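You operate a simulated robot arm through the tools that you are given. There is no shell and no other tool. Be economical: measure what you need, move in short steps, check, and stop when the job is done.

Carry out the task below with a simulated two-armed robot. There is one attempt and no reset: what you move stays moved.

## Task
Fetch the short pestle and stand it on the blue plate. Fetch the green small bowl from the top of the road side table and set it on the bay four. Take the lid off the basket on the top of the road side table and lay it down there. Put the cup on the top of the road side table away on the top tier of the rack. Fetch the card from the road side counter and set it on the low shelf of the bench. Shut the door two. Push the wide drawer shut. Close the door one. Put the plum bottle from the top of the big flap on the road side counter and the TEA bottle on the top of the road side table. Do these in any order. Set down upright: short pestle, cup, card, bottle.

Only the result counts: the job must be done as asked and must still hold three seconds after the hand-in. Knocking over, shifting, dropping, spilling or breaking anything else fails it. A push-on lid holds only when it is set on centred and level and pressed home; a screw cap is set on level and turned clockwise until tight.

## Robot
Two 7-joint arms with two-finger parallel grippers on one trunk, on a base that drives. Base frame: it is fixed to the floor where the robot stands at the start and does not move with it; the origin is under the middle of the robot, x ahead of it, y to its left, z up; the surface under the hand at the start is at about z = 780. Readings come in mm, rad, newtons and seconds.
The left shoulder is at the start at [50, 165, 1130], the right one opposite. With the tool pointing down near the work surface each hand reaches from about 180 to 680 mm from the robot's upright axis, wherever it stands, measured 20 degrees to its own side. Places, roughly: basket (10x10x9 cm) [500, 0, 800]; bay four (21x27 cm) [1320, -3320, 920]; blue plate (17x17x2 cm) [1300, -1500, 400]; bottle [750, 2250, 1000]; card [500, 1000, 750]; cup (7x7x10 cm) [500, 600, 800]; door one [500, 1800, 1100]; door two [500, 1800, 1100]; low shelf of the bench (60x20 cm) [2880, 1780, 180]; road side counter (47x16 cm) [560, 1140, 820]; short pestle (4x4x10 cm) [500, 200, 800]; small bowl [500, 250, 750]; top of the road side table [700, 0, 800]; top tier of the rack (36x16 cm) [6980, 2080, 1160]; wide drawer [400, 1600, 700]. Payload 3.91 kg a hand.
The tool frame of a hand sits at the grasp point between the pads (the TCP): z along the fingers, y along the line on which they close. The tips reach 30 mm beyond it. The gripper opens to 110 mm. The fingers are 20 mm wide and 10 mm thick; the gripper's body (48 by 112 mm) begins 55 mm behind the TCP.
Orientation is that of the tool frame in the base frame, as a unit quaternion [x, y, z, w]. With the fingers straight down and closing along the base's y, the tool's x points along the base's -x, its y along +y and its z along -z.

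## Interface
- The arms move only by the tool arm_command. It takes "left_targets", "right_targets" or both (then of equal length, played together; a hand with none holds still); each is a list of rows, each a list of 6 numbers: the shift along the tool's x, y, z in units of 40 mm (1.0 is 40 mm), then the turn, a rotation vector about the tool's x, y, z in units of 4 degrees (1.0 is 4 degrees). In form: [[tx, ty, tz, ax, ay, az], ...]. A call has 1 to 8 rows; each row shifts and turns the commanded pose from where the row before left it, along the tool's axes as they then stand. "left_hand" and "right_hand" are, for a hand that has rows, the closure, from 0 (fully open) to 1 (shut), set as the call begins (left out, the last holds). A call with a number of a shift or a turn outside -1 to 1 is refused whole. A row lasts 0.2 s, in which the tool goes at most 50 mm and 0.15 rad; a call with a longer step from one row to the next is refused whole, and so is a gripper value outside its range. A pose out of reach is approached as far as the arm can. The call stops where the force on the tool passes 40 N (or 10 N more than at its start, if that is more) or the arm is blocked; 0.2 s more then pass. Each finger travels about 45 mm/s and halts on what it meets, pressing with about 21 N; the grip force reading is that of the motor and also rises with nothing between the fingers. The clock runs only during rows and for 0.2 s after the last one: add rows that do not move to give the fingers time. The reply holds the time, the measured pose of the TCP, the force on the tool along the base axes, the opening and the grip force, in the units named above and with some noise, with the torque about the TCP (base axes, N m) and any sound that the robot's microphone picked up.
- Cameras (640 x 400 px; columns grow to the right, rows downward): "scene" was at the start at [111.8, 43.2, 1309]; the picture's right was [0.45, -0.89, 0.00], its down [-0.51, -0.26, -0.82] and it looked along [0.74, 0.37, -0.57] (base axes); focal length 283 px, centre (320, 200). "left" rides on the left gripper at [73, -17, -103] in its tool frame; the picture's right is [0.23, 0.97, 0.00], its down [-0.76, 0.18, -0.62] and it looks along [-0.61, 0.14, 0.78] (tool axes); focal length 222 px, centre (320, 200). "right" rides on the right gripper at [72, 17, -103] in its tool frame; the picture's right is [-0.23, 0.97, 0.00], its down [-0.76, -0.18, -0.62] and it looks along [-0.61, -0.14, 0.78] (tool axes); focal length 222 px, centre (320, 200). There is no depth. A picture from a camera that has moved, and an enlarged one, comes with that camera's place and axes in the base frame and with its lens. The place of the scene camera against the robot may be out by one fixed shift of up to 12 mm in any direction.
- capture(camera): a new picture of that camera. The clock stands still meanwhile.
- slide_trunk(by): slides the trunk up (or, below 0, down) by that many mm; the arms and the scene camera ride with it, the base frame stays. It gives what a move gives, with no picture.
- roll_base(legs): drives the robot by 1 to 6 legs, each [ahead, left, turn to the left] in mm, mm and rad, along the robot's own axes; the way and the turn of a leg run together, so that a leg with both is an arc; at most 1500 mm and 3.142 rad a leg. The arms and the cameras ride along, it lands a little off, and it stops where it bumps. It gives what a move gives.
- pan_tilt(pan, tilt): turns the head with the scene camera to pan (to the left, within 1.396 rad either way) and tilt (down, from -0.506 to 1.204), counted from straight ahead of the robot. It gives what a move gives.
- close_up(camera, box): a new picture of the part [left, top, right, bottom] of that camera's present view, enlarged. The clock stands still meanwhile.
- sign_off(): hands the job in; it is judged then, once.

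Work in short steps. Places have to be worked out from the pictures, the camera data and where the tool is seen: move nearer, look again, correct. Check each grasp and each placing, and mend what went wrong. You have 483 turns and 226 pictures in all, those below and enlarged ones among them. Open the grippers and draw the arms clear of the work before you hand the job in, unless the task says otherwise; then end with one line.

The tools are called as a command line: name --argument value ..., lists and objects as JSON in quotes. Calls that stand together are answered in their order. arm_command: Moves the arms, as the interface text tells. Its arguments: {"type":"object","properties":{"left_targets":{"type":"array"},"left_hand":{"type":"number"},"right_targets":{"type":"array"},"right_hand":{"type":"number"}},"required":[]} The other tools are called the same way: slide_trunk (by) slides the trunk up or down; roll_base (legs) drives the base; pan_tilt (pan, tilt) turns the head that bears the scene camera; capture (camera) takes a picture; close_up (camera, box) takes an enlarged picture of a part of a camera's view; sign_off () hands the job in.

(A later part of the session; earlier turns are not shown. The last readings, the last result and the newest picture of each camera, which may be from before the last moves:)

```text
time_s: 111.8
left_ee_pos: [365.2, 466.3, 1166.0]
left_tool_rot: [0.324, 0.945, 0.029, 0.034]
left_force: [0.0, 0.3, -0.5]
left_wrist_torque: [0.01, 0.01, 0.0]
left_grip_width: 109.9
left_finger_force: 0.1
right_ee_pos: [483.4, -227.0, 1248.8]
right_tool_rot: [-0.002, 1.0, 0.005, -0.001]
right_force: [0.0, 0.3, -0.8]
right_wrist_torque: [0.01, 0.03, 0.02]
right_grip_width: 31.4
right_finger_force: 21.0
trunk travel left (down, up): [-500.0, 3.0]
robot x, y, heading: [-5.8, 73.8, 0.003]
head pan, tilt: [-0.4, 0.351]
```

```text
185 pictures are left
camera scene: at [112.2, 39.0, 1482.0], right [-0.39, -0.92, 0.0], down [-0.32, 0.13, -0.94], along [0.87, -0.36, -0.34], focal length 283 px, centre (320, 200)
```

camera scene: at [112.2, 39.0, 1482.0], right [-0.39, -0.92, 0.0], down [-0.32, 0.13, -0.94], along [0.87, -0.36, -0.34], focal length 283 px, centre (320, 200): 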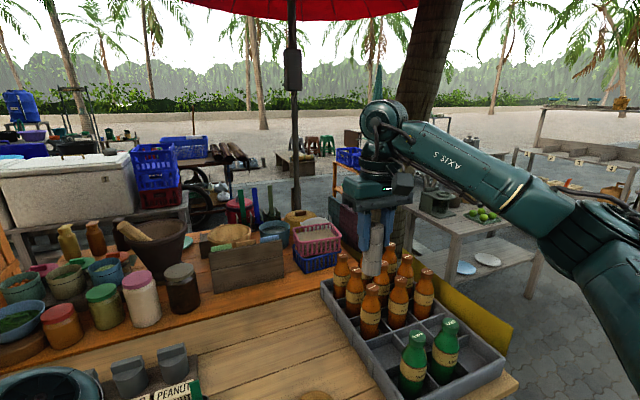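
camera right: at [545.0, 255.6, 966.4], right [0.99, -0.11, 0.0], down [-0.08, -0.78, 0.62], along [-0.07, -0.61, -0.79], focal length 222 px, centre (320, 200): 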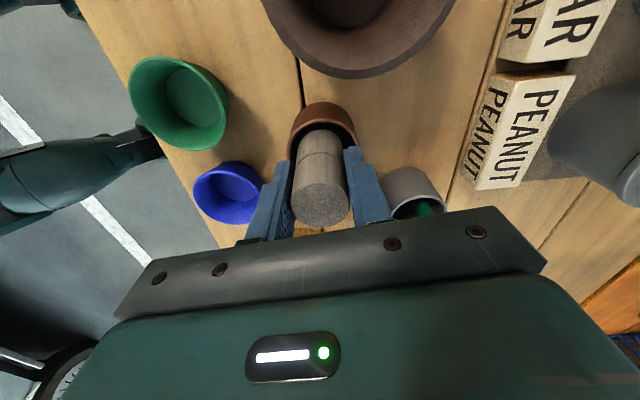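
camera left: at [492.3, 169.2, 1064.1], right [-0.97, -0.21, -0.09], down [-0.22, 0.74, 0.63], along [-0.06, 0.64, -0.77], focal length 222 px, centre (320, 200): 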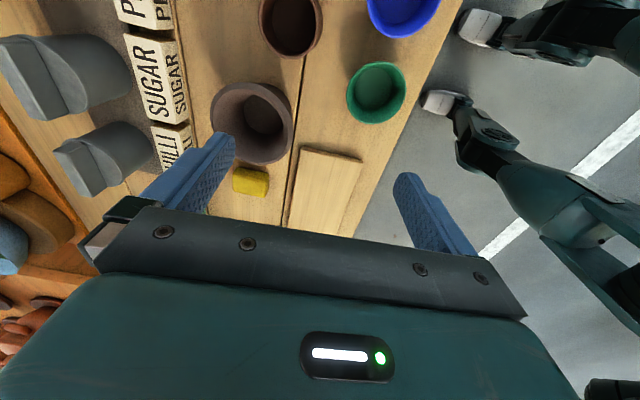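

Move the right hand (with pestle) over the free table area around (600, −40) and lower.

arm_command --right_targets '[[-0.5, 0.9, 0.2, 0, 0, 0], [-0.5, 0.9, 0.2, 0, 0, 0], [-0.6, 0.9, 0.2, 0, 0, 0], [-0.6, 0.9, 0.2, 0, 0, 0], [-0.6, 0.9, 0.2, 0, 0, 0], [0, 0, 1, 0, 0, 0], [0, 0, 1, 0, 0, 0], [0, 0, 1, 0, 0, 0]]'

arm_command --right_targets '[[0, 0, 1, 0, 0, 0], [0, 0, 1, 0, 0, 0], [0, 0, 1, 0, 0, 0], [0, 0, 0.5, 0, 0, 0]]'

pan_tilt --pan -0.2 --tilt 0.7

capture --camera "scene"

```text
time_s: 113.6
left_ee_pos: [364.6, 465.7, 1166.2]
left_tool_rot: [0.324, 0.945, 0.029, 0.035]
left_force: [0.1, -0.8, -0.2]
left_wrist_torque: [-0.02, 0.0, 0.01]
left_grip_width: 109.8
left_finger_force: 0.0
right_ee_pos: [594.9, -44.5, 1091.4]
right_tool_rot: [-0.001, 1.0, 0.005, -0.002]
right_force: [-0.5, -0.1, -0.3]
right_wrist_torque: [-0.02, -0.02, -0.02]
right_grip_width: 31.7
right_finger_force: 21.2
trunk travel left (down, up): [-500.0, 3.0]
robot x, y, heading: [-6.3, 71.1, 0.005]
head pan, tilt: [-0.4, 0.351]
```

```text
time_s: 114.6
left_ee_pos: [365.4, 467.1, 1166.6]
left_tool_rot: [0.324, 0.945, 0.029, 0.034]
left_force: [0.3, -0.2, -0.1]
left_wrist_torque: [-0.02, 0.0, 0.0]
left_grip_width: 110.3
left_finger_force: 0.1
right_ee_pos: [594.1, -43.0, 950.4]
right_tool_rot: [-0.001, 1.0, 0.005, 0.0]
right_force: [0.3, -0.7, 0.2]
right_wrist_torque: [-0.01, 0.01, 0.01]
right_grip_width: 31.3
right_finger_force: 20.9
trunk travel left (down, up): [-500.0, 3.0]
robot x, y, heading: [-6.6, 68.1, 0.005]
head pan, tilt: [-0.4, 0.351]
```

```text
time_s: 115.5
left_ee_pos: [364.7, 466.7, 1166.8]
left_tool_rot: [0.325, 0.945, 0.029, 0.034]
left_force: [-0.3, 0.4, -0.1]
left_wrist_torque: [-0.01, 0.02, 0.01]
left_grip_width: 110.1
left_finger_force: 0.1
right_ee_pos: [594.2, -43.0, 950.4]
right_tool_rot: [-0.001, 1.0, 0.005, -0.001]
right_force: [-0.1, 0.6, -0.6]
right_wrist_torque: [0.02, 0.01, 0.01]
right_grip_width: 31.4
right_finger_force: 20.9
trunk travel left (down, up): [-500.0, 3.0]
robot x, y, heading: [-5.5, 68.5, 0.003]
head pan, tilt: [-0.201, 0.7]
```

```text
184 pictures are left
camera scene: at [108.9, 58.3, 1450.7], right [-0.2, -0.98, 0.0], down [-0.63, 0.13, -0.77], along [0.75, -0.15, -0.64], focal length 283 px, centre (320, 200)
```

scene: 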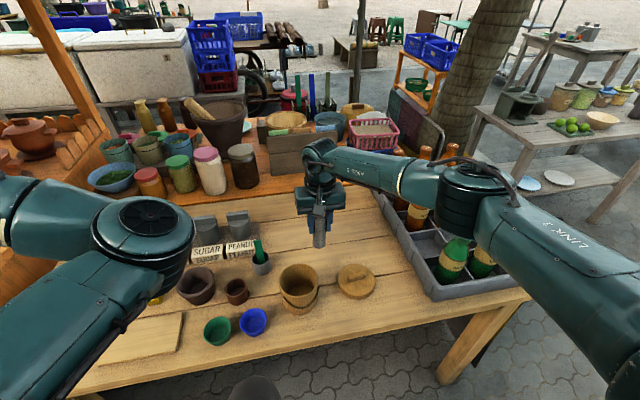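

Lower in steps until the pestle touches the table.

arm_command --right_targets '[[0, 0, 0.9, 0, 0, 0], [0, 0, 0.8, 0, 0, 0], [0, 0, 0.3, 0, 0, 0]]'

arm_command --right_targets '[[0, 0, 0.15, 0, 0, 0], [0, 0, 0.15, 0, 0, 0], [0, 0, 0, 0, 0, 0]]'

close_up --camera "scene" --box '[260, 150, 400, 280]'

```text
time_s: 116.3
left_ee_pos: [365.3, 468.0, 1166.7]
left_tool_rot: [0.324, 0.945, 0.029, 0.032]
left_force: [0.0, -0.2, 0.0]
left_wrist_torque: [0.02, 0.0, 0.01]
left_grip_width: 109.9
left_finger_force: 0.1
right_ee_pos: [595.0, -43.9, 869.7]
right_tool_rot: [0.0, 1.0, 0.005, -0.002]
right_force: [0.6, 0.3, -1.1]
right_wrist_torque: [0.01, 0.0, -0.01]
right_grip_width: 31.6
right_finger_force: 20.7
trunk travel left (down, up): [-500.0, 3.0]
robot x, y, heading: [-7.2, 70.2, 0.003]
head pan, tilt: [-0.201, 0.7]
```

```text
time_s: 117.1
left_ee_pos: [363.9, 466.0, 1167.9]
left_tool_rot: [0.324, 0.945, 0.029, 0.035]
left_force: [0.0, 0.6, -0.2]
left_wrist_torque: [-0.03, -0.06, 0.01]
left_grip_width: 110.0
left_finger_force: 0.0
right_ee_pos: [592.0, -42.8, 859.9]
right_tool_rot: [-0.001, 1.0, 0.005, 0.0]
right_force: [-1.7, -1.9, 9.5]
right_wrist_torque: [-0.28, 0.22, 0.01]
right_grip_width: 31.5
right_finger_force: 21.2
trunk travel left (down, up): [-500.0, 3.0]
robot x, y, heading: [-7.1, 75.0, 0.003]
head pan, tilt: [-0.201, 0.7]
```

```text
3.08 times, centred on (330, 215) of scene
camera zoom: at [107.6, 58.3, 1450.9], right [-0.2, -0.98, 0.0], down [-0.63, 0.13, -0.77], along [0.75, -0.15, -0.64], focal length 871 px, centre (289, 154)
```

zoom: 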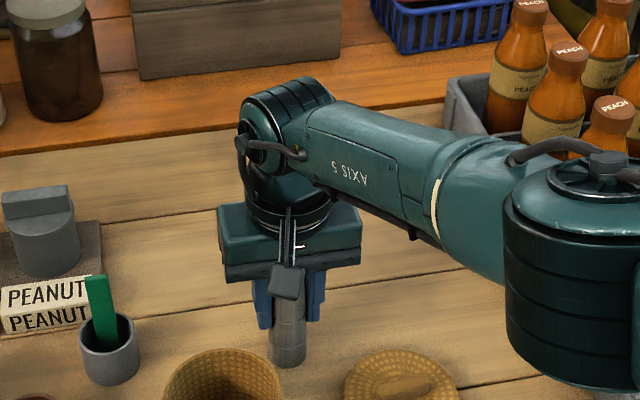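

Contact felt. Press slightly to square it, then open slowly.

arm_command --right_targets '[[0, 0, 0.08, 0, 0, 0], [0, 0, 0.08, 0, 0, 0]]'

arm_command --right_targets '[[0, 0, 0, 0, 0, 0], [0, 0, 0, 0, 0, 0], [0, 0, 0, 0, 0, 0], [0, 0, 0, 0, 0, 0]]' --right_hand 0.4

arm_command --right_targets '[[0, 0, -0.8, 0, 0, 0], [0, 0, -1, 0, 0, 0], [0, 0, -1, 0, 0, 0]]'

close_up --camera "scene" --box '[260, 150, 400, 280]'

```text
time_s: 117.7
left_ee_pos: [362.7, 466.6, 1167.7]
left_tool_rot: [0.324, 0.945, 0.029, 0.035]
left_force: [-0.6, 0.5, -0.2]
left_wrist_torque: [0.0, -0.03, 0.0]
left_grip_width: 110.2
left_finger_force: 0.0
right_ee_pos: [592.9, -42.4, 854.6]
right_tool_rot: [-0.002, 1.0, 0.004, 0.002]
right_force: [1.7, 0.5, 23.0]
right_wrist_torque: [-0.1, -0.07, 0.01]
right_grip_width: 31.8
right_finger_force: 20.7
trunk travel left (down, up): [-500.0, 3.0]
robot x, y, heading: [-6.8, 71.2, 0.003]
head pan, tilt: [-0.201, 0.7]
```

```text
time_s: 118.7
left_ee_pos: [364.9, 466.7, 1165.7]
left_tool_rot: [0.325, 0.945, 0.029, 0.034]
left_force: [-0.5, -0.6, -0.6]
left_wrist_torque: [-0.02, 0.01, 0.01]
left_grip_width: 109.9
left_finger_force: 0.1
right_ee_pos: [593.4, -42.2, 850.3]
right_tool_rot: [0.0, 1.0, 0.006, -0.002]
right_force: [0.4, -0.5, 0.5]
right_wrist_torque: [0.03, 0.02, -0.04]
right_grip_width: 65.9
right_finger_force: 0.0
trunk travel left (down, up): [-500.0, 3.0]
robot x, y, heading: [-8.1, 69.7, 0.002]
head pan, tilt: [-0.201, 0.7]
```

```text
time_s: 119.5
left_ee_pos: [365.1, 465.1, 1166.8]
left_tool_rot: [0.325, 0.945, 0.029, 0.034]
left_force: [0.8, 0.2, 0.8]
left_wrist_torque: [-0.02, 0.04, 0.01]
left_grip_width: 110.2
left_finger_force: 0.1
right_ee_pos: [592.7, -44.7, 965.0]
right_tool_rot: [-0.001, 1.0, 0.006, -0.002]
right_force: [1.4, 0.2, -0.8]
right_wrist_torque: [0.02, 0.02, -0.02]
right_grip_width: 66.2
right_finger_force: 0.0
trunk travel left (down, up): [-500.0, 3.0]
robot x, y, heading: [-5.0, 72.4, 0.002]
head pan, tilt: [-0.201, 0.7]
```

```text
3.08 times, centred on (330, 215) of scene
camera zoom: at [108.4, 58.2, 1450.7], right [-0.2, -0.98, 0.0], down [-0.63, 0.13, -0.77], along [0.75, -0.15, -0.64], focal length 871 px, centre (289, 154)
```

zoom: 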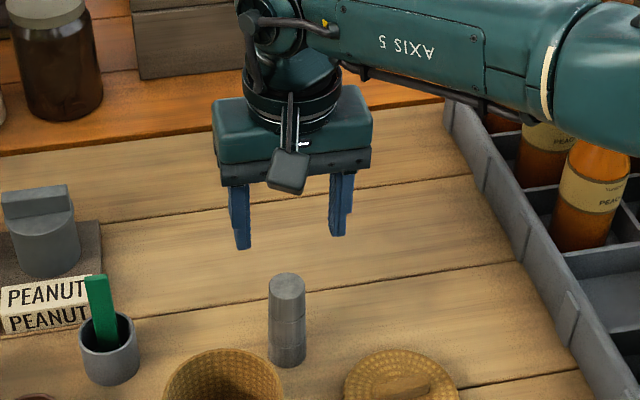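

The pestle stands upright. Now pitch the right hand 48° forward.

arm_command --right_targets '[[0, 0, 0, 0, -1, 0], [0, 0, 0, 0, -1, 0], [0, 0, 0, 0, -1, 0], [0, 0, 0, 0, -1, 0], [0, 0, 0, 0, -1, 0], [0, 0, 0, 0, -1, 0], [0, 0, 0, 0, -1, 0], [0, 0, 0, 0, -1, 0]]'

arm_command --right_targets '[[0, 0, 0, 0, -1, 0], [0, 0, 0, 0, -1, 0], [0, 0, 0, 0, -1, 0], [0, 0, 0, 0, -1, 0]]'

capture --camera "scene"

capture --camera "right"

```text
time_s: 121.3
left_ee_pos: [364.7, 467.1, 1167.7]
left_tool_rot: [0.325, 0.945, 0.029, 0.033]
left_force: [-0.4, -0.2, -0.4]
left_wrist_torque: [0.0, -0.01, -0.01]
left_grip_width: 109.9
left_finger_force: 0.0
right_ee_pos: [594.1, -42.8, 964.4]
right_tool_rot: [0.0, 0.961, 0.005, 0.276]
right_force: [0.0, -0.2, -0.7]
right_wrist_torque: [-0.01, -0.01, 0.0]
right_grip_width: 66.2
right_finger_force: 0.1
trunk travel left (down, up): [-500.0, 3.0]
robot x, y, heading: [-7.9, 69.2, -0.001]
head pan, tilt: [-0.201, 0.7]
```

```text
time_s: 122.3
left_ee_pos: [365.1, 467.4, 1167.0]
left_tool_rot: [0.324, 0.945, 0.029, 0.034]
left_force: [-0.2, 0.2, -0.1]
left_wrist_torque: [0.0, 0.0, 0.01]
left_grip_width: 110.0
left_finger_force: 0.1
right_ee_pos: [594.5, -43.8, 965.3]
right_tool_rot: [0.002, 0.914, 0.004, 0.406]
right_force: [-0.7, 0.0, -0.3]
right_wrist_torque: [0.03, -0.02, 0.0]
right_grip_width: 66.2
right_finger_force: 0.1
trunk travel left (down, up): [-500.0, 3.0]
robot x, y, heading: [-5.5, 72.5, 0.003]
head pan, tilt: [-0.201, 0.7]
```

```text
181 pictures are left
camera scene: at [108.8, 58.3, 1450.7], right [-0.2, -0.98, 0.0], down [-0.63, 0.13, -0.76], along [0.75, -0.15, -0.64], focal length 283 px, centre (320, 200)
```

scene: 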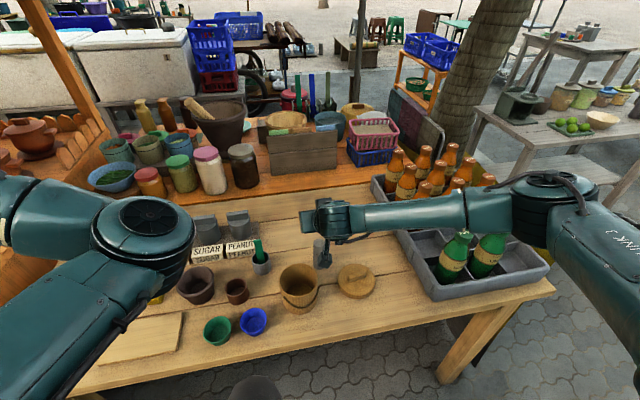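

```text
180 pictures are left
camera right: at [467.3, -28.0, 978.9], right [0.15, 0.97, 0.18], down [0.05, -0.19, 0.98], along [0.99, -0.14, -0.07], focal length 222 px, centre (320, 200)
```

right: 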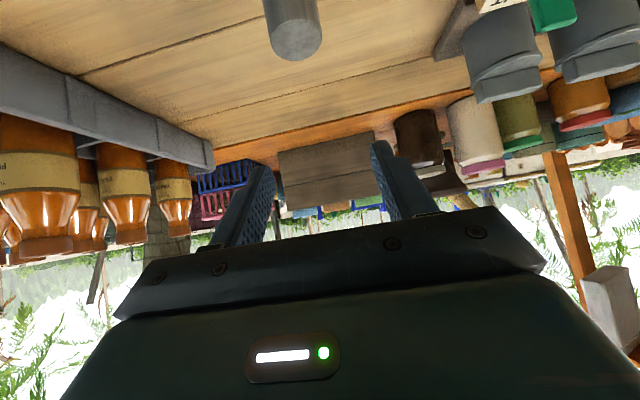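

Move back along the approach line to pregrasp, then check.

arm_command --right_targets '[[0.78, 0.02, -0.26, 0, 0, 0], [0.78, 0, -0.26, 0, 0, 0], [0.78, 0, -0.26, 0, 0, 0]]'

capture --camera "right"

```text
time_s: 123.1
left_ee_pos: [364.3, 467.5, 1166.0]
left_tool_rot: [0.324, 0.945, 0.029, 0.034]
left_force: [0.5, 0.1, -0.5]
left_wrist_torque: [-0.03, 0.02, -0.01]
left_grip_width: 110.2
left_finger_force: 0.2
right_ee_pos: [508.7, -41.5, 914.3]
right_tool_rot: [0.001, 0.914, 0.005, 0.407]
right_force: [0.7, 0.0, 0.3]
right_wrist_torque: [0.01, -0.02, 0.0]
right_grip_width: 66.2
right_finger_force: 0.1
trunk travel left (down, up): [-500.0, 3.0]
robot x, y, heading: [-8.8, 73.8, -0.001]
head pan, tilt: [-0.201, 0.7]
```

```text
179 pictures are left
camera right: at [382.0, -24.6, 929.8], right [0.15, 0.97, 0.18], down [0.05, -0.19, 0.98], along [0.99, -0.14, -0.08], focal length 222 px, centre (320, 200)
```

right: 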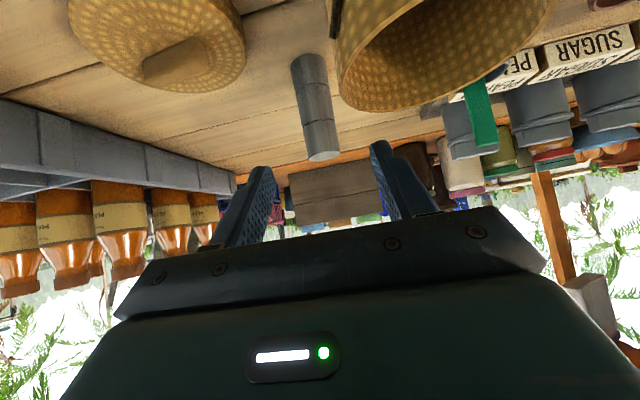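

I advance along the approach with a margin to the basket: target TCP (580, −43, 855).

arm_command --right_targets '[[-0.09, -0.04, 0.8, 0, 0, 0], [0, 0, 0.8, 0, 0, 0], [0, 0, 0.7, 0, 0, 0]]'

capture --camera "right"

close_up --camera "scene" --box '[230, 150, 400, 300]'

```text
time_s: 123.9
left_ee_pos: [364.5, 466.9, 1165.9]
left_tool_rot: [0.324, 0.945, 0.028, 0.034]
left_force: [-0.3, -0.5, -0.5]
left_wrist_torque: [0.02, 0.02, -0.04]
left_grip_width: 109.8
left_finger_force: 0.1
right_ee_pos: [580.4, -41.0, 854.9]
right_tool_rot: [0.0, 0.914, 0.006, 0.405]
right_force: [0.2, -0.2, 1.3]
right_wrist_torque: [0.02, 0.02, 0.03]
right_grip_width: 65.9
right_finger_force: 0.0
trunk travel left (down, up): [-500.0, 3.0]
robot x, y, heading: [-8.2, 73.8, 0.002]
head pan, tilt: [-0.201, 0.7]
```

```text
178 pictures are left
camera right: at [452.8, -25.8, 870.4], right [0.15, 0.97, 0.18], down [0.05, -0.19, 0.98], along [0.99, -0.14, -0.08], focal length 222 px, centre (320, 200)
```

right: 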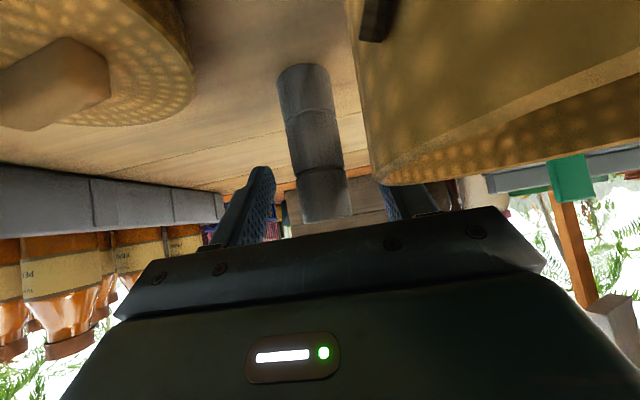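

```text
2.67 times, centred on (315, 225) of scene
camera zoom: at [109.2, 58.4, 1450.6], right [-0.2, -0.98, 0.0], down [-0.63, 0.13, -0.76], along [0.75, -0.15, -0.64], focal length 755 px, centre (333, 133)
```

zoom: 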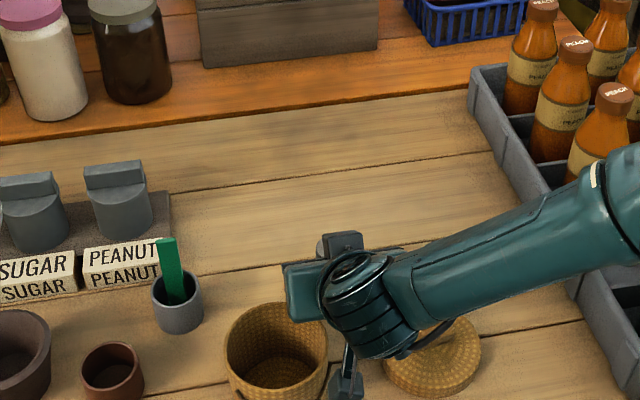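

Pestle is between the fingers; close and lift.

arm_command --right_targets '[[0, 0, 0, 0, 0, 0], [0, 0, 0, 0, 0, 0], [0, 0, 0, 0, 0, 0], [0, 0, 0, 0, 0, 0], [0, 0, 0, 0, 0, 0]]' --right_hand 1.0

arm_command --right_targets '[[-0.37, 0, -0.34, 0, 0, 0], [-0.74, 0, -0.67, 0, 0, 0], [-0.74, 0, -0.67, 0, 0, 0], [-0.74, 0, -0.67, 0, 0, 0], [-0.74, 0, -0.67, 0, 0, 0]]'

capture --camera "right"

```text
time_s: 125.1
left_ee_pos: [365.2, 466.8, 1166.8]
left_tool_rot: [0.324, 0.945, 0.029, 0.034]
left_force: [0.2, -0.8, -0.3]
left_wrist_torque: [-0.02, 0.03, -0.01]
left_grip_width: 110.0
left_finger_force: 0.0
right_ee_pos: [580.0, -42.8, 856.1]
right_tool_rot: [0.001, 0.914, 0.005, 0.405]
right_force: [-0.9, -0.2, 0.7]
right_wrist_torque: [0.02, 0.04, -0.01]
right_grip_width: 31.3
right_finger_force: 21.1
trunk travel left (down, up): [-500.0, 3.0]
robot x, y, heading: [-7.1, 70.1, 0.003]
head pan, tilt: [-0.201, 0.7]
```

```text
time_s: 126.3
left_ee_pos: [365.0, 466.8, 1166.6]
left_tool_rot: [0.324, 0.945, 0.028, 0.035]
left_force: [-0.2, 0.0, 0.1]
left_wrist_torque: [0.01, -0.02, 0.01]
left_grip_width: 110.1
left_finger_force: 0.0
right_ee_pos: [578.7, -44.4, 1039.2]
right_tool_rot: [0.001, 0.914, 0.005, 0.405]
right_force: [-0.4, 0.0, -0.6]
right_wrist_torque: [0.02, 0.02, 0.03]
right_grip_width: 31.5
right_finger_force: 21.5
trunk travel left (down, up): [-500.0, 3.0]
robot x, y, heading: [-8.0, 70.5, 0.002]
head pan, tilt: [-0.201, 0.7]
```

```text
176 pictures are left
camera right: at [451.8, -29.9, 1053.6], right [0.15, 0.97, 0.18], down [0.05, -0.19, 0.98], along [0.99, -0.14, -0.08], focal length 222 px, centre (320, 200)
```

right: 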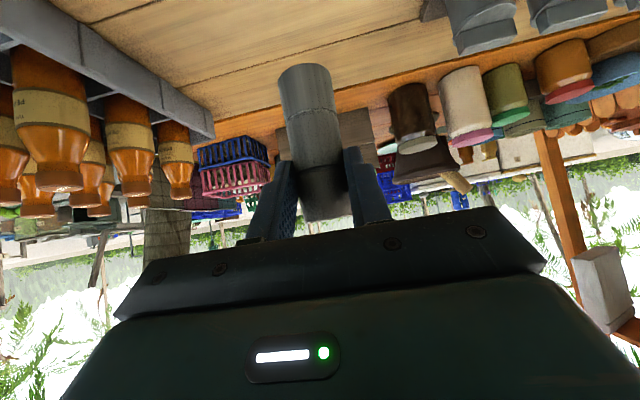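

Pestle held upright. Back off and drive to face the small table with the plate, then look.

roll_base --legs '[[-250, 0, 0], [0, -1450, 0]]'

pan_tilt --pan 0.0 --tilt 0.6

capture --camera "scene"

```text
time_s: 136.4
left_ee_pos: [123.5, -543.1, 1166.7]
left_tool_rot: [0.315, 0.948, 0.029, 0.035]
left_force: [-0.5, -0.3, 0.8]
left_wrist_torque: [-0.01, 0.0, -0.01]
left_grip_width: 110.0
left_finger_force: 0.0
right_ee_pos: [347.5, -1051.5, 1037.5]
right_tool_rot: [-0.007, 0.914, 0.009, 0.405]
right_force: [-0.2, -0.1, -0.4]
right_wrist_torque: [-0.01, 0.03, 0.0]
right_grip_width: 31.2
right_finger_force: 21.2
trunk travel left (down, up): [-500.0, 3.0]
robot x, y, heading: [-241.9, -945.6, 0.023]
head pan, tilt: [-0.201, 0.7]
stopped in leg 2: the robot was blocked; the commanded pose is now the measured one
```

```text
time_s: 137.1
left_ee_pos: [123.4, -542.9, 1165.8]
left_tool_rot: [0.315, 0.948, 0.029, 0.034]
left_force: [-0.6, 0.5, 0.6]
left_wrist_torque: [-0.02, 0.02, -0.03]
left_grip_width: 110.1
left_finger_force: 0.2
right_ee_pos: [347.1, -1050.1, 1038.1]
right_tool_rot: [-0.007, 0.914, 0.008, 0.405]
right_force: [-0.8, 0.8, -0.1]
right_wrist_torque: [0.02, 0.07, -0.03]
right_grip_width: 31.1
right_finger_force: 21.1
trunk travel left (down, up): [-500.0, 3.0]
robot x, y, heading: [-242.2, -945.2, 0.023]
head pan, tilt: [0.0, 0.6]
```

```text
175 pictures are left
camera scene: at [-119.9, -939.7, 1459.2], right [0.02, -1.0, 0.0], down [-0.57, -0.01, -0.82], along [0.82, 0.02, -0.57], focal length 283 px, centre (320, 200)
```

scene: 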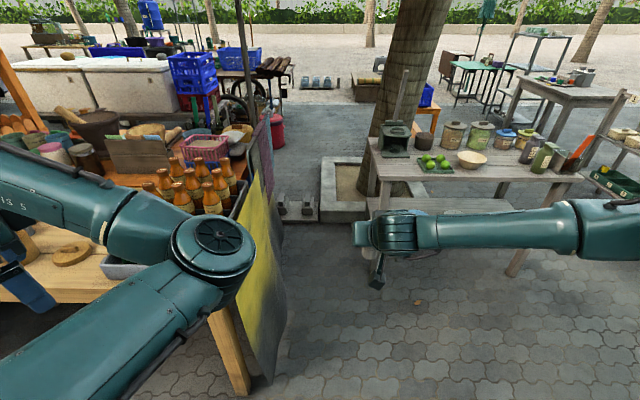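

Blocked by something on the right; look there.

pan_tilt --pan -1.2 --tilt 0.8

capture --camera "scene"

```text
time_s: 138.5
left_ee_pos: [123.0, -543.0, 1167.6]
left_tool_rot: [0.315, 0.948, 0.028, 0.035]
left_force: [0.2, 0.3, 0.0]
left_wrist_torque: [0.0, 0.0, 0.01]
left_grip_width: 110.0
left_finger_force: 0.0
right_ee_pos: [347.2, -1051.0, 1038.3]
right_tool_rot: [-0.007, 0.914, 0.008, 0.405]
right_force: [0.2, 0.6, -1.2]
right_wrist_torque: [0.03, 0.04, 0.04]
right_grip_width: 31.7
right_finger_force: 20.7
trunk travel left (down, up): [-500.0, 3.0]
robot x, y, heading: [-240.5, -944.9, 0.025]
head pan, tilt: [-1.201, 0.799]
```

```text
174 pictures are left
camera scene: at [-177.5, -1016.2, 1442.4], right [-0.92, -0.38, 0.0], down [-0.27, 0.66, -0.7], along [0.27, -0.64, -0.72], focal length 283 px, centre (320, 200)
```

scene: 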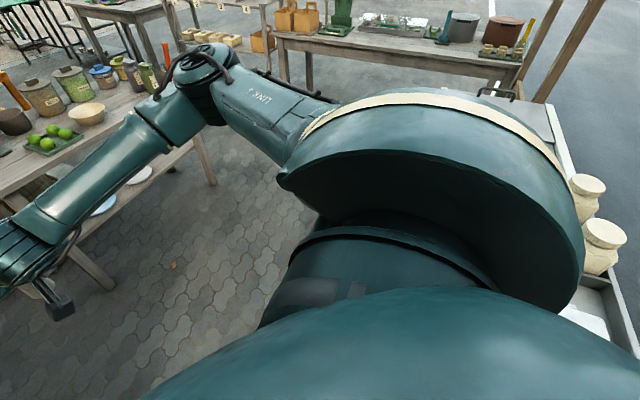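

A bench stands to the right rear. I drive forward first, then right in steps.

roll_base --legs '[[0, 40, -0.023], [450, 0, 0], [0, -480, 0]]'

pan_tilt --pan -0.1 --tilt 0.7

capture --camera "scene"

```text
time_s: 146.2
left_ee_pos: [594.7, -988.1, 1166.0]
left_tool_rot: [0.322, 0.946, 0.028, 0.035]
left_force: [-0.1, -0.2, 0.5]
left_wrist_torque: [0.02, -0.02, 0.01]
left_grip_width: 110.0
left_finger_force: 0.0
right_ee_pos: [809.8, -1500.3, 1038.3]
right_tool_rot: [-0.001, 0.915, 0.006, 0.405]
right_force: [0.8, 0.1, -0.5]
right_wrist_torque: [-0.03, 0.0, -0.02]
right_grip_width: 31.4
right_finger_force: 21.0
trunk travel left (down, up): [-500.0, 3.0]
robot x, y, heading: [222.3, -1383.9, 0.004]
head pan, tilt: [-1.201, 0.799]
```

```text
time_s: 147.5
left_ee_pos: [596.6, -987.9, 1166.7]
left_tool_rot: [0.323, 0.945, 0.028, 0.035]
left_force: [-0.5, 0.1, -0.3]
left_wrist_torque: [0.0, -0.02, -0.03]
left_grip_width: 110.1
left_finger_force: 0.0
right_ee_pos: [810.7, -1499.4, 1039.1]
right_tool_rot: [0.0, 0.914, 0.005, 0.405]
right_force: [0.2, 0.1, -1.3]
right_wrist_torque: [0.01, 0.02, 0.02]
right_grip_width: 31.4
right_finger_force: 21.1
trunk travel left (down, up): [-500.0, 3.0]
robot x, y, heading: [223.1, -1383.5, 0.003]
head pan, tilt: [-0.099, 0.7]
```

```text
173 pictures are left
camera scene: at [341.6, -1389.1, 1450.6], right [-0.09, -1.0, 0.0], down [-0.64, 0.06, -0.76], along [0.76, -0.07, -0.64], focal length 283 px, centre (320, 200)
```

scene: 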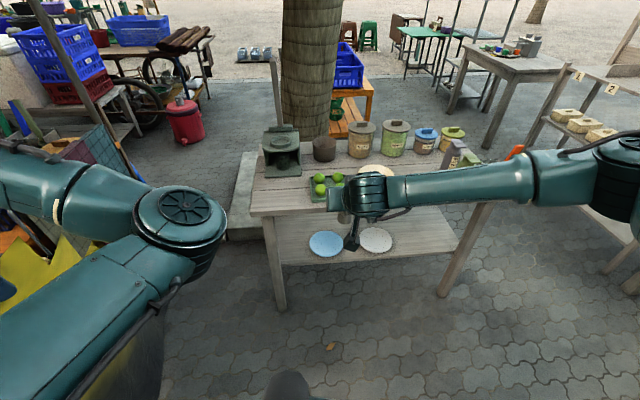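

The plate is at about (1247, −1508, 400) close to the shelf's front. I lower the trunk here, before driving in.

slide_trunk --by -480

roll_base --legs '[[220, 0, 0]]'

pan_tilt --pan -0.1 --tilt 0.45

capture --camera "scene"

```text
refused: -480 is not a number from -400 to 400
```

```text
time_s: 149.2
left_ee_pos: [813.6, -985.8, 1165.8]
left_tool_rot: [0.322, 0.946, 0.029, 0.035]
left_force: [0.0, 0.6, -0.1]
left_wrist_torque: [0.02, 0.0, 0.0]
left_grip_width: 110.1
left_finger_force: 0.0
right_ee_pos: [1030.3, -1497.6, 1038.4]
right_tool_rot: [-0.001, 0.914, 0.006, 0.405]
right_force: [0.7, 0.2, -1.6]
right_wrist_torque: [0.0, -0.01, -0.02]
right_grip_width: 31.5
right_finger_force: 21.6
trunk travel left (down, up): [-500.0, 3.0]
robot x, y, heading: [441.0, -1382.7, 0.005]
head pan, tilt: [-0.099, 0.7]
```

```text
time_s: 150.0
left_ee_pos: [813.2, -986.3, 1167.4]
left_tool_rot: [0.322, 0.946, 0.028, 0.035]
left_force: [0.2, 0.0, -1.0]
left_wrist_torque: [0.0, 0.0, 0.0]
left_grip_width: 110.1
left_finger_force: 0.0
right_ee_pos: [1029.0, -1497.7, 1038.3]
right_tool_rot: [-0.002, 0.914, 0.006, 0.405]
right_force: [1.1, 0.2, -1.4]
right_wrist_torque: [0.0, 0.0, 0.0]
right_grip_width: 31.4
right_finger_force: 21.2
trunk travel left (down, up): [-500.0, 3.0]
robot x, y, heading: [444.3, -1384.4, 0.009]
head pan, tilt: [-0.099, 0.45]
```

```text
172 pictures are left
camera scene: at [567.1, -1388.2, 1472.8], right [-0.09, -1.0, 0.0], down [-0.43, 0.04, -0.9], along [0.9, -0.08, -0.44], focal length 283 px, centre (320, 200)
```

scene: 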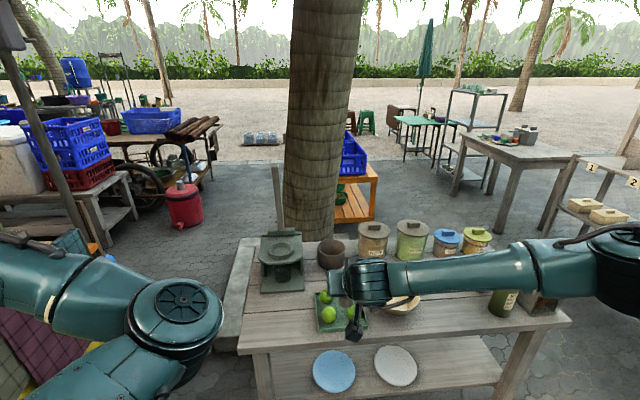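

I back up a little for a safe lowering of the trunk.

roll_base --legs '[[-170, 0, 0]]'

slide_trunk --by -400

slide_trunk --by -90

capture --camera "right"

capture --camera "scene"

```text
time_s: 151.4
left_ee_pos: [647.8, -988.3, 1166.9]
left_tool_rot: [0.323, 0.945, 0.028, 0.035]
left_force: [-0.1, 0.5, 0.0]
left_wrist_torque: [0.0, 0.01, -0.04]
left_grip_width: 109.8
left_finger_force: 0.2
right_ee_pos: [861.8, -1500.7, 1037.9]
right_tool_rot: [0.001, 0.914, 0.004, 0.406]
right_force: [0.2, -0.7, -0.4]
right_wrist_torque: [-0.02, 0.01, 0.0]
right_grip_width: 31.5
right_finger_force: 21.3
trunk travel left (down, up): [-500.0, 3.0]
robot x, y, heading: [276.4, -1384.4, 0.007]
head pan, tilt: [-0.099, 0.45]
```

```text
time_s: 155.2
left_ee_pos: [649.1, -988.3, 767.4]
left_tool_rot: [0.324, 0.945, 0.029, 0.035]
left_force: [0.3, 0.0, -1.0]
left_wrist_torque: [-0.01, 0.02, 0.02]
left_grip_width: 110.0
left_finger_force: 0.0
right_ee_pos: [863.2, -1500.3, 637.5]
right_tool_rot: [0.0, 0.914, 0.006, 0.405]
right_force: [-0.3, -0.1, -1.3]
right_wrist_torque: [0.02, 0.0, -0.02]
right_grip_width: 31.4
right_finger_force: 20.7
trunk travel left (down, up): [-100.0, 403.0]
robot x, y, heading: [274.9, -1382.7, 0.003]
head pan, tilt: [-0.099, 0.45]
```

```text
time_s: 156.5
left_ee_pos: [646.8, -987.6, 676.7]
left_tool_rot: [0.323, 0.945, 0.029, 0.035]
left_force: [-1.0, -0.1, 1.8]
left_wrist_torque: [-0.02, 0.02, -0.02]
left_grip_width: 109.9
left_finger_force: 0.1
right_ee_pos: [862.2, -1499.7, 547.3]
right_tool_rot: [0.001, 0.914, 0.005, 0.405]
right_force: [-0.5, 0.0, -0.9]
right_wrist_torque: [0.01, 0.01, 0.03]
right_grip_width: 31.8
right_finger_force: 21.2
trunk travel left (down, up): [-10.0, 493.0]
robot x, y, heading: [276.2, -1385.1, 0.005]
head pan, tilt: [-0.099, 0.45]
```

```text
171 pictures are left
camera right: at [736.2, -1484.6, 563.0], right [0.15, 0.97, 0.18], down [0.05, -0.19, 0.98], along [0.99, -0.14, -0.08], focal length 222 px, centre (320, 200)
```

right: 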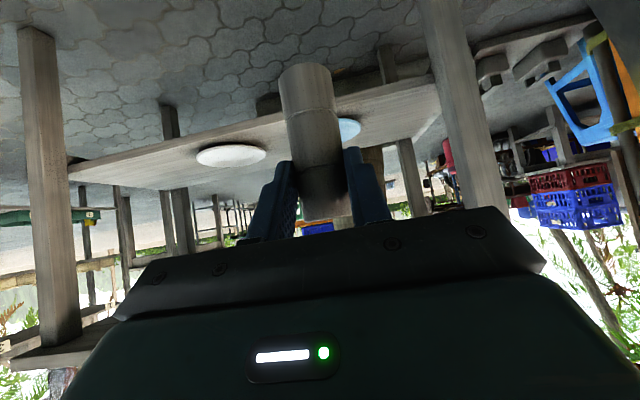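

```text
170 pictures are left
camera scene: at [401.1, -1389.4, 982.9], right [-0.1, -1.0, 0.0], down [-0.43, 0.04, -0.9], along [0.9, -0.09, -0.44], focal length 283 px, centre (320, 200)
```

scene: 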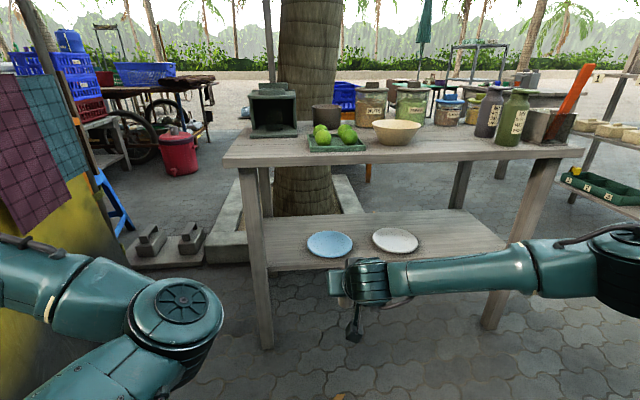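

Plate is about z≈370, x≈1260, y≈−1508; tabletop underside ≈728. I lower the hand to z≈495 and drive in.

arm_command --right_targets '[[0.48, 0, 0.44, 0, 0, 0], [0.48, 0, 0.44, 0, 0, 0]]'

roll_base --legs '[[240, 0, 0]]'

capture --camera "scene"

capture --camera "right"

```text
time_s: 157.1
left_ee_pos: [649.0, -988.5, 677.8]
left_tool_rot: [0.323, 0.945, 0.028, 0.035]
left_force: [0.7, 0.2, 0.4]
left_wrist_torque: [-0.01, -0.02, 0.0]
left_grip_width: 110.2
left_finger_force: 0.1
right_ee_pos: [864.4, -1500.4, 496.2]
right_tool_rot: [0.0, 0.914, 0.005, 0.405]
right_force: [0.8, 0.0, -0.6]
right_wrist_torque: [-0.01, -0.02, -0.01]
right_grip_width: 31.4
right_finger_force: 20.4
trunk travel left (down, up): [-10.0, 493.0]
robot x, y, heading: [275.7, -1387.5, 0.009]
head pan, tilt: [-0.099, 0.45]
```

```text
time_s: 158.9
left_ee_pos: [888.3, -988.3, 677.0]
left_tool_rot: [0.325, 0.945, 0.029, 0.035]
left_force: [-1.1, -0.2, 0.6]
left_wrist_torque: [0.01, -0.01, 0.0]
left_grip_width: 109.9
left_finger_force: 0.1
right_ee_pos: [1102.2, -1501.4, 496.4]
right_tool_rot: [0.001, 0.914, 0.006, 0.405]
right_force: [0.2, 0.4, -0.3]
right_wrist_torque: [-0.01, 0.0, -0.03]
right_grip_width: 31.4
right_finger_force: 20.5
trunk travel left (down, up): [-10.0, 493.0]
robot x, y, heading: [515.1, -1383.2, 0.001]
head pan, tilt: [-0.099, 0.45]
```

```text
169 pictures are left
camera scene: at [640.4, -1389.1, 982.8], right [-0.1, -1.0, 0.0], down [-0.43, 0.04, -0.9], along [0.9, -0.09, -0.44], focal length 283 px, centre (320, 200)
```

scene: 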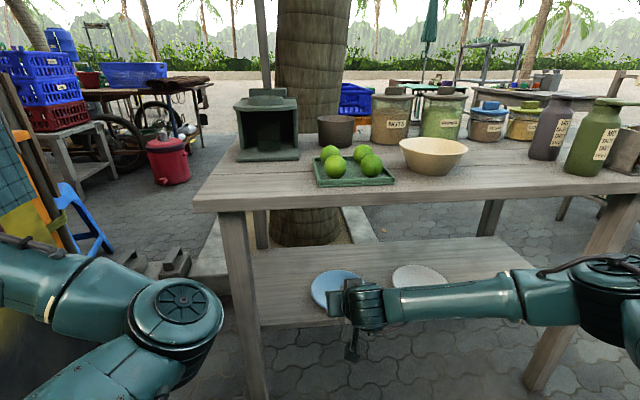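

```text
168 pictures are left
camera right: at [976.5, -1485.5, 510.7], right [0.15, 0.97, 0.18], down [0.05, -0.19, 0.98], along [0.99, -0.14, -0.08], focal length 222 px, centre (320, 200)
```

right: 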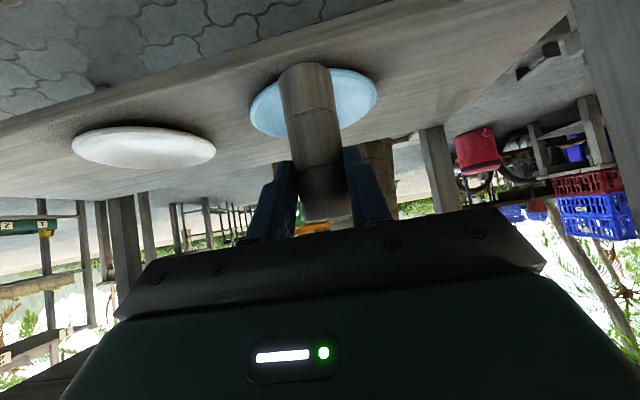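

Plate centre computed at (1262, −1511, ~362). I shift y by −9 mm and drive in 140 mm.

arm_command --right_targets '[[0, -0.22, 0, 0, 0, 0]]'

roll_base --legs '[[142, 0, 0]]'

capture --camera "scene"

capture --camera "right"

```text
time_s: 159.3
left_ee_pos: [888.2, -988.4, 677.4]
left_tool_rot: [0.324, 0.945, 0.029, 0.035]
left_force: [-0.2, -1.0, -0.4]
left_wrist_torque: [-0.02, -0.01, 0.03]
left_grip_width: 109.8
left_finger_force: 0.1
right_ee_pos: [1102.4, -1511.0, 495.5]
right_tool_rot: [0.001, 0.914, 0.004, 0.405]
right_force: [0.2, -0.1, -0.3]
right_wrist_torque: [-0.02, -0.01, 0.04]
right_grip_width: 31.7
right_finger_force: 21.0
trunk travel left (down, up): [-10.0, 493.0]
robot x, y, heading: [514.4, -1384.4, 0.001]
head pan, tilt: [-0.099, 0.45]
```

```text
time_s: 160.6
left_ee_pos: [1028.2, -987.0, 677.4]
left_tool_rot: [0.323, 0.945, 0.028, 0.034]
left_force: [0.0, -0.2, 0.0]
left_wrist_torque: [-0.01, -0.01, 0.02]
left_grip_width: 109.9
left_finger_force: 0.1
right_ee_pos: [1242.9, -1509.0, 495.5]
right_tool_rot: [0.001, 0.914, 0.004, 0.405]
right_force: [-0.5, -1.2, -1.6]
right_wrist_torque: [0.01, 0.0, -0.02]
right_grip_width: 31.3
right_finger_force: 21.2
trunk travel left (down, up): [-10.0, 493.0]
robot x, y, heading: [657.2, -1382.2, 0.005]
head pan, tilt: [-0.099, 0.45]
```

```text
167 pictures are left
camera scene: at [780.2, -1388.5, 982.8], right [-0.1, -1.0, 0.0], down [-0.43, 0.04, -0.9], along [0.9, -0.09, -0.44], focal length 283 px, centre (320, 200)
```

scene: 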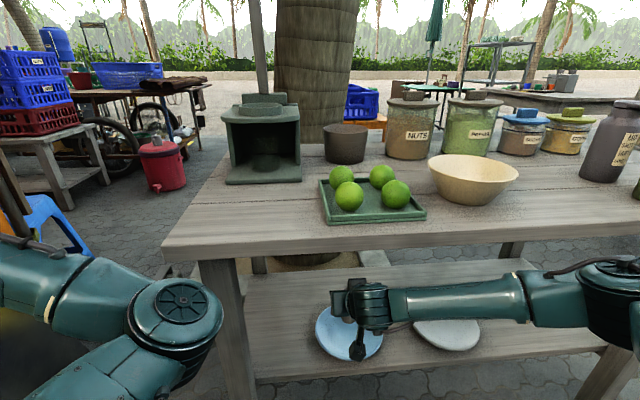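

```text
166 pictures are left
camera right: at [1116.8, -1493.1, 510.8], right [0.15, 0.97, 0.18], down [0.05, -0.19, 0.98], along [0.99, -0.14, -0.08], focal length 222 px, centre (320, 200)
```

right: 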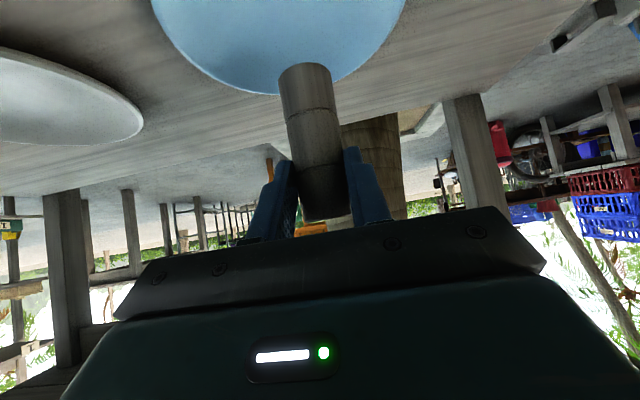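

Pestle is above the plate. Lower 40 mm, then in small steps until contact.

arm_command --right_targets '[[0.371, 0, 0.335, 0, 0, 0], [0.278, 0, 0.25, 0, 0, 0]]'

arm_command --right_targets '[[0.093, 0, 0.084, 0, 0, 0], [0.093, 0, 0.084, 0, 0, 0], [0, 0, 0, 0, 0, 0]]'

arm_command --right_targets '[[0.093, 0, 0.084, 0, 0, 0], [0.093, 0, 0.084, 0, 0, 0], [0, 0, 0, 0, 0, 0]]'

capture --camera "right"

```text
time_s: 161.2
left_ee_pos: [1027.9, -986.4, 678.1]
left_tool_rot: [0.324, 0.945, 0.028, 0.035]
left_force: [-1.0, 0.1, 0.1]
left_wrist_torque: [0.0, -0.01, 0.02]
left_grip_width: 110.0
left_finger_force: 0.1
right_ee_pos: [1243.4, -1507.5, 460.5]
right_tool_rot: [0.0, 0.914, 0.005, 0.405]
right_force: [0.2, 0.2, -0.1]
right_wrist_torque: [0.03, -0.02, 0.01]
right_grip_width: 31.4
right_finger_force: 21.3
trunk travel left (down, up): [-10.0, 493.0]
robot x, y, heading: [651.2, -1381.0, 0.005]
head pan, tilt: [-0.099, 0.45]
```

```text
time_s: 162.0
left_ee_pos: [1027.0, -986.8, 678.3]
left_tool_rot: [0.324, 0.945, 0.029, 0.035]
left_force: [-0.2, -0.6, -0.3]
left_wrist_torque: [0.0, -0.04, -0.01]
left_grip_width: 109.9
left_finger_force: 0.0
right_ee_pos: [1243.2, -1506.3, 449.2]
right_tool_rot: [0.001, 0.914, 0.005, 0.405]
right_force: [-0.9, 1.2, -0.8]
right_wrist_torque: [0.01, 0.02, 0.03]
right_grip_width: 31.3
right_finger_force: 20.9
trunk travel left (down, up): [-10.0, 493.0]
robot x, y, heading: [656.4, -1383.6, 0.003]
head pan, tilt: [-0.099, 0.45]
```

```text
time_s: 162.8
left_ee_pos: [1027.2, -987.2, 676.4]
left_tool_rot: [0.324, 0.945, 0.03, 0.036]
left_force: [-1.1, 0.1, 0.7]
left_wrist_torque: [0.01, 0.02, 0.0]
left_grip_width: 109.9
left_finger_force: 0.1
right_ee_pos: [1244.9, -1508.0, 445.4]
right_tool_rot: [0.0, 0.912, 0.006, 0.41]
right_force: [1.4, 0.6, 21.4]
right_wrist_torque: [0.0, -0.48, 0.01]
right_grip_width: 32.1
right_finger_force: 21.2
trunk travel left (down, up): [-10.0, 493.0]
robot x, y, heading: [655.0, -1382.5, 0.003]
head pan, tilt: [-0.099, 0.45]
```

```text
165 pictures are left
camera right: at [1118.3, -1491.8, 458.8], right [0.15, 0.97, 0.18], down [0.04, -0.19, 0.98], along [0.99, -0.14, -0.07], focal length 222 px, centre (320, 200)
```

right: 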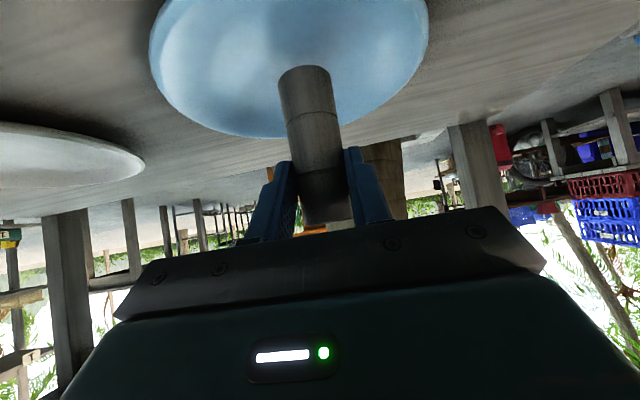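

Standing on the plate. Ease the press, open, and check.

arm_command --right_targets '[[-0.06, 0, -0.055, 0, 0, 0], [0, 0, 0, 0, 0, 0]]'

arm_command --right_targets '[[0, 0, 0, 0, 0, 0], [0, 0, 0, 0, 0, 0], [0, 0, 0, 0, 0, 0], [0, 0, 0, 0, 0, 0]]' --right_hand 0.35

roll_base --legs '[[-350, 0, 0]]'

capture --camera "scene"

```text
time_s: 163.4
left_ee_pos: [1026.2, -988.3, 677.4]
left_tool_rot: [0.323, 0.945, 0.029, 0.036]
left_force: [-0.5, 0.4, 0.4]
left_wrist_torque: [-0.01, -0.01, 0.01]
left_grip_width: 109.7
left_finger_force: 0.1
right_ee_pos: [1243.4, -1508.6, 444.0]
right_tool_rot: [0.0, 0.914, 0.006, 0.406]
right_force: [6.3, 1.1, 12.1]
right_wrist_torque: [0.01, -0.72, 0.06]
right_grip_width: 31.6
right_finger_force: 20.7
trunk travel left (down, up): [-10.0, 493.0]
robot x, y, heading: [653.8, -1382.1, 0.001]
head pan, tilt: [-0.099, 0.45]
```

```text
time_s: 164.4
left_ee_pos: [1027.1, -986.7, 677.2]
left_tool_rot: [0.323, 0.945, 0.028, 0.035]
left_force: [0.3, -0.3, 0.3]
left_wrist_torque: [-0.02, -0.01, 0.01]
left_grip_width: 110.2
left_finger_force: 0.0
right_ee_pos: [1243.3, -1508.5, 444.3]
right_tool_rot: [0.0, 0.914, 0.005, 0.405]
right_force: [0.4, 0.3, 0.1]
right_wrist_torque: [0.01, 0.02, 0.0]
right_grip_width: 71.7
right_finger_force: 0.0
trunk travel left (down, up): [-10.0, 493.0]
robot x, y, heading: [657.4, -1382.5, 0.003]
head pan, tilt: [-0.099, 0.45]
```

```text
time_s: 166.7
left_ee_pos: [678.4, -987.4, 676.3]
left_tool_rot: [0.322, 0.946, 0.029, 0.035]
left_force: [-0.2, 0.3, -0.3]
left_wrist_torque: [0.0, 0.0, 0.0]
left_grip_width: 109.9
left_finger_force: 0.0
right_ee_pos: [896.2, -1508.3, 444.5]
right_tool_rot: [-0.001, 0.914, 0.005, 0.405]
right_force: [0.4, 0.2, 0.7]
right_wrist_torque: [-0.01, 0.01, -0.01]
right_grip_width: 71.4
right_finger_force: 0.2
trunk travel left (down, up): [-10.0, 493.0]
robot x, y, heading: [304.0, -1382.5, 0.008]
head pan, tilt: [-0.099, 0.45]
```

```text
164 pictures are left
camera scene: at [432.1, -1389.8, 982.8], right [-0.09, -1.0, 0.0], down [-0.43, 0.04, -0.9], along [0.9, -0.08, -0.44], focal length 283 px, centre (320, 200)
```

scene: 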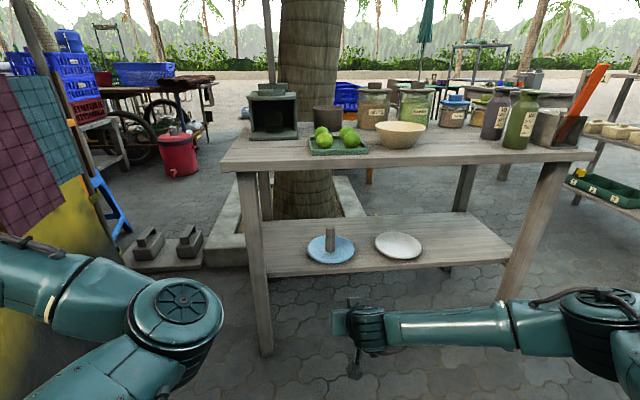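

The pestle stands on the blue plate. Now raise the trunk and look at the bays to the right.

slide_trunk --by 400

pan_tilt --pan -0.9 --tilt 0.3

capture --camera "scene"

```text
time_s: 170.5
left_ee_pos: [678.4, -989.0, 1077.2]
left_tool_rot: [0.323, 0.945, 0.029, 0.035]
left_force: [-0.5, 0.3, 0.2]
left_wrist_torque: [-0.03, 0.03, 0.01]
left_grip_width: 110.2
left_finger_force: 0.1
right_ee_pos: [897.1, -1508.3, 843.7]
right_tool_rot: [-0.001, 0.914, 0.006, 0.405]
right_force: [-0.6, -0.4, 0.3]
right_wrist_torque: [-0.01, 0.0, -0.02]
right_grip_width: 71.7
right_finger_force: 0.0
trunk travel left (down, up): [-410.0, 93.0]
robot x, y, heading: [306.1, -1385.4, 0.007]
head pan, tilt: [-0.099, 0.45]
```

```text
time_s: 171.6
left_ee_pos: [677.7, -987.4, 1077.4]
left_tool_rot: [0.323, 0.945, 0.029, 0.035]
left_force: [-0.2, -0.4, 0.5]
left_wrist_torque: [0.01, -0.03, 0.0]
left_grip_width: 110.2
left_finger_force: 0.1
right_ee_pos: [896.0, -1509.6, 844.3]
right_tool_rot: [-0.001, 0.914, 0.005, 0.405]
right_force: [-0.7, 0.7, 0.3]
right_wrist_torque: [-0.02, 0.01, 0.0]
right_grip_width: 71.6
right_finger_force: 0.0
trunk travel left (down, up): [-410.0, 93.0]
robot x, y, heading: [307.5, -1384.1, 0.005]
head pan, tilt: [-0.901, 0.3]
```

```text
163 pictures are left
camera scene: at [399.1, -1453.9, 1396.8], right [-0.78, -0.63, 0.0], down [-0.19, 0.23, -0.96], along [0.6, -0.74, -0.3], focal length 283 px, centre (320, 200)
```

scene: 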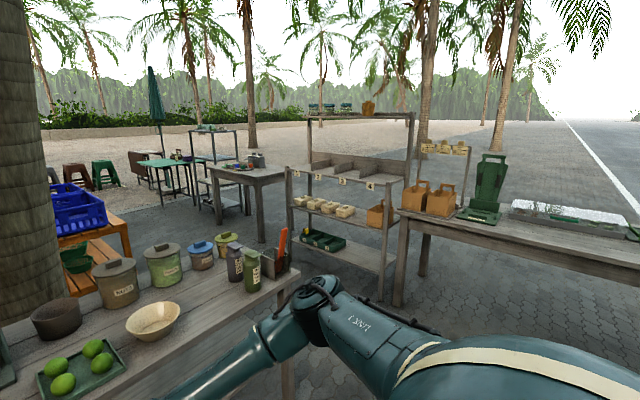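

close_up --camera "scene" --box '[270, 80, 430, 300]'

```text
1.82 times, centred on (350, 190) of scene
camera zoom: at [399.1, -1453.9, 1396.8], right [-0.78, -0.63, 0.0], down [-0.19, 0.23, -0.96], along [0.6, -0.74, -0.3], focal length 515 px, centre (266, 218)
```

zoom: 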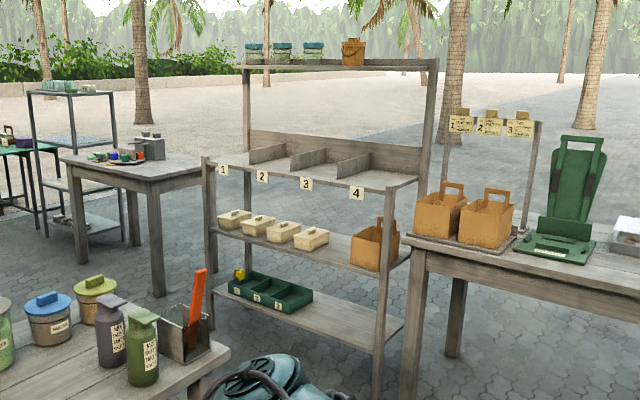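

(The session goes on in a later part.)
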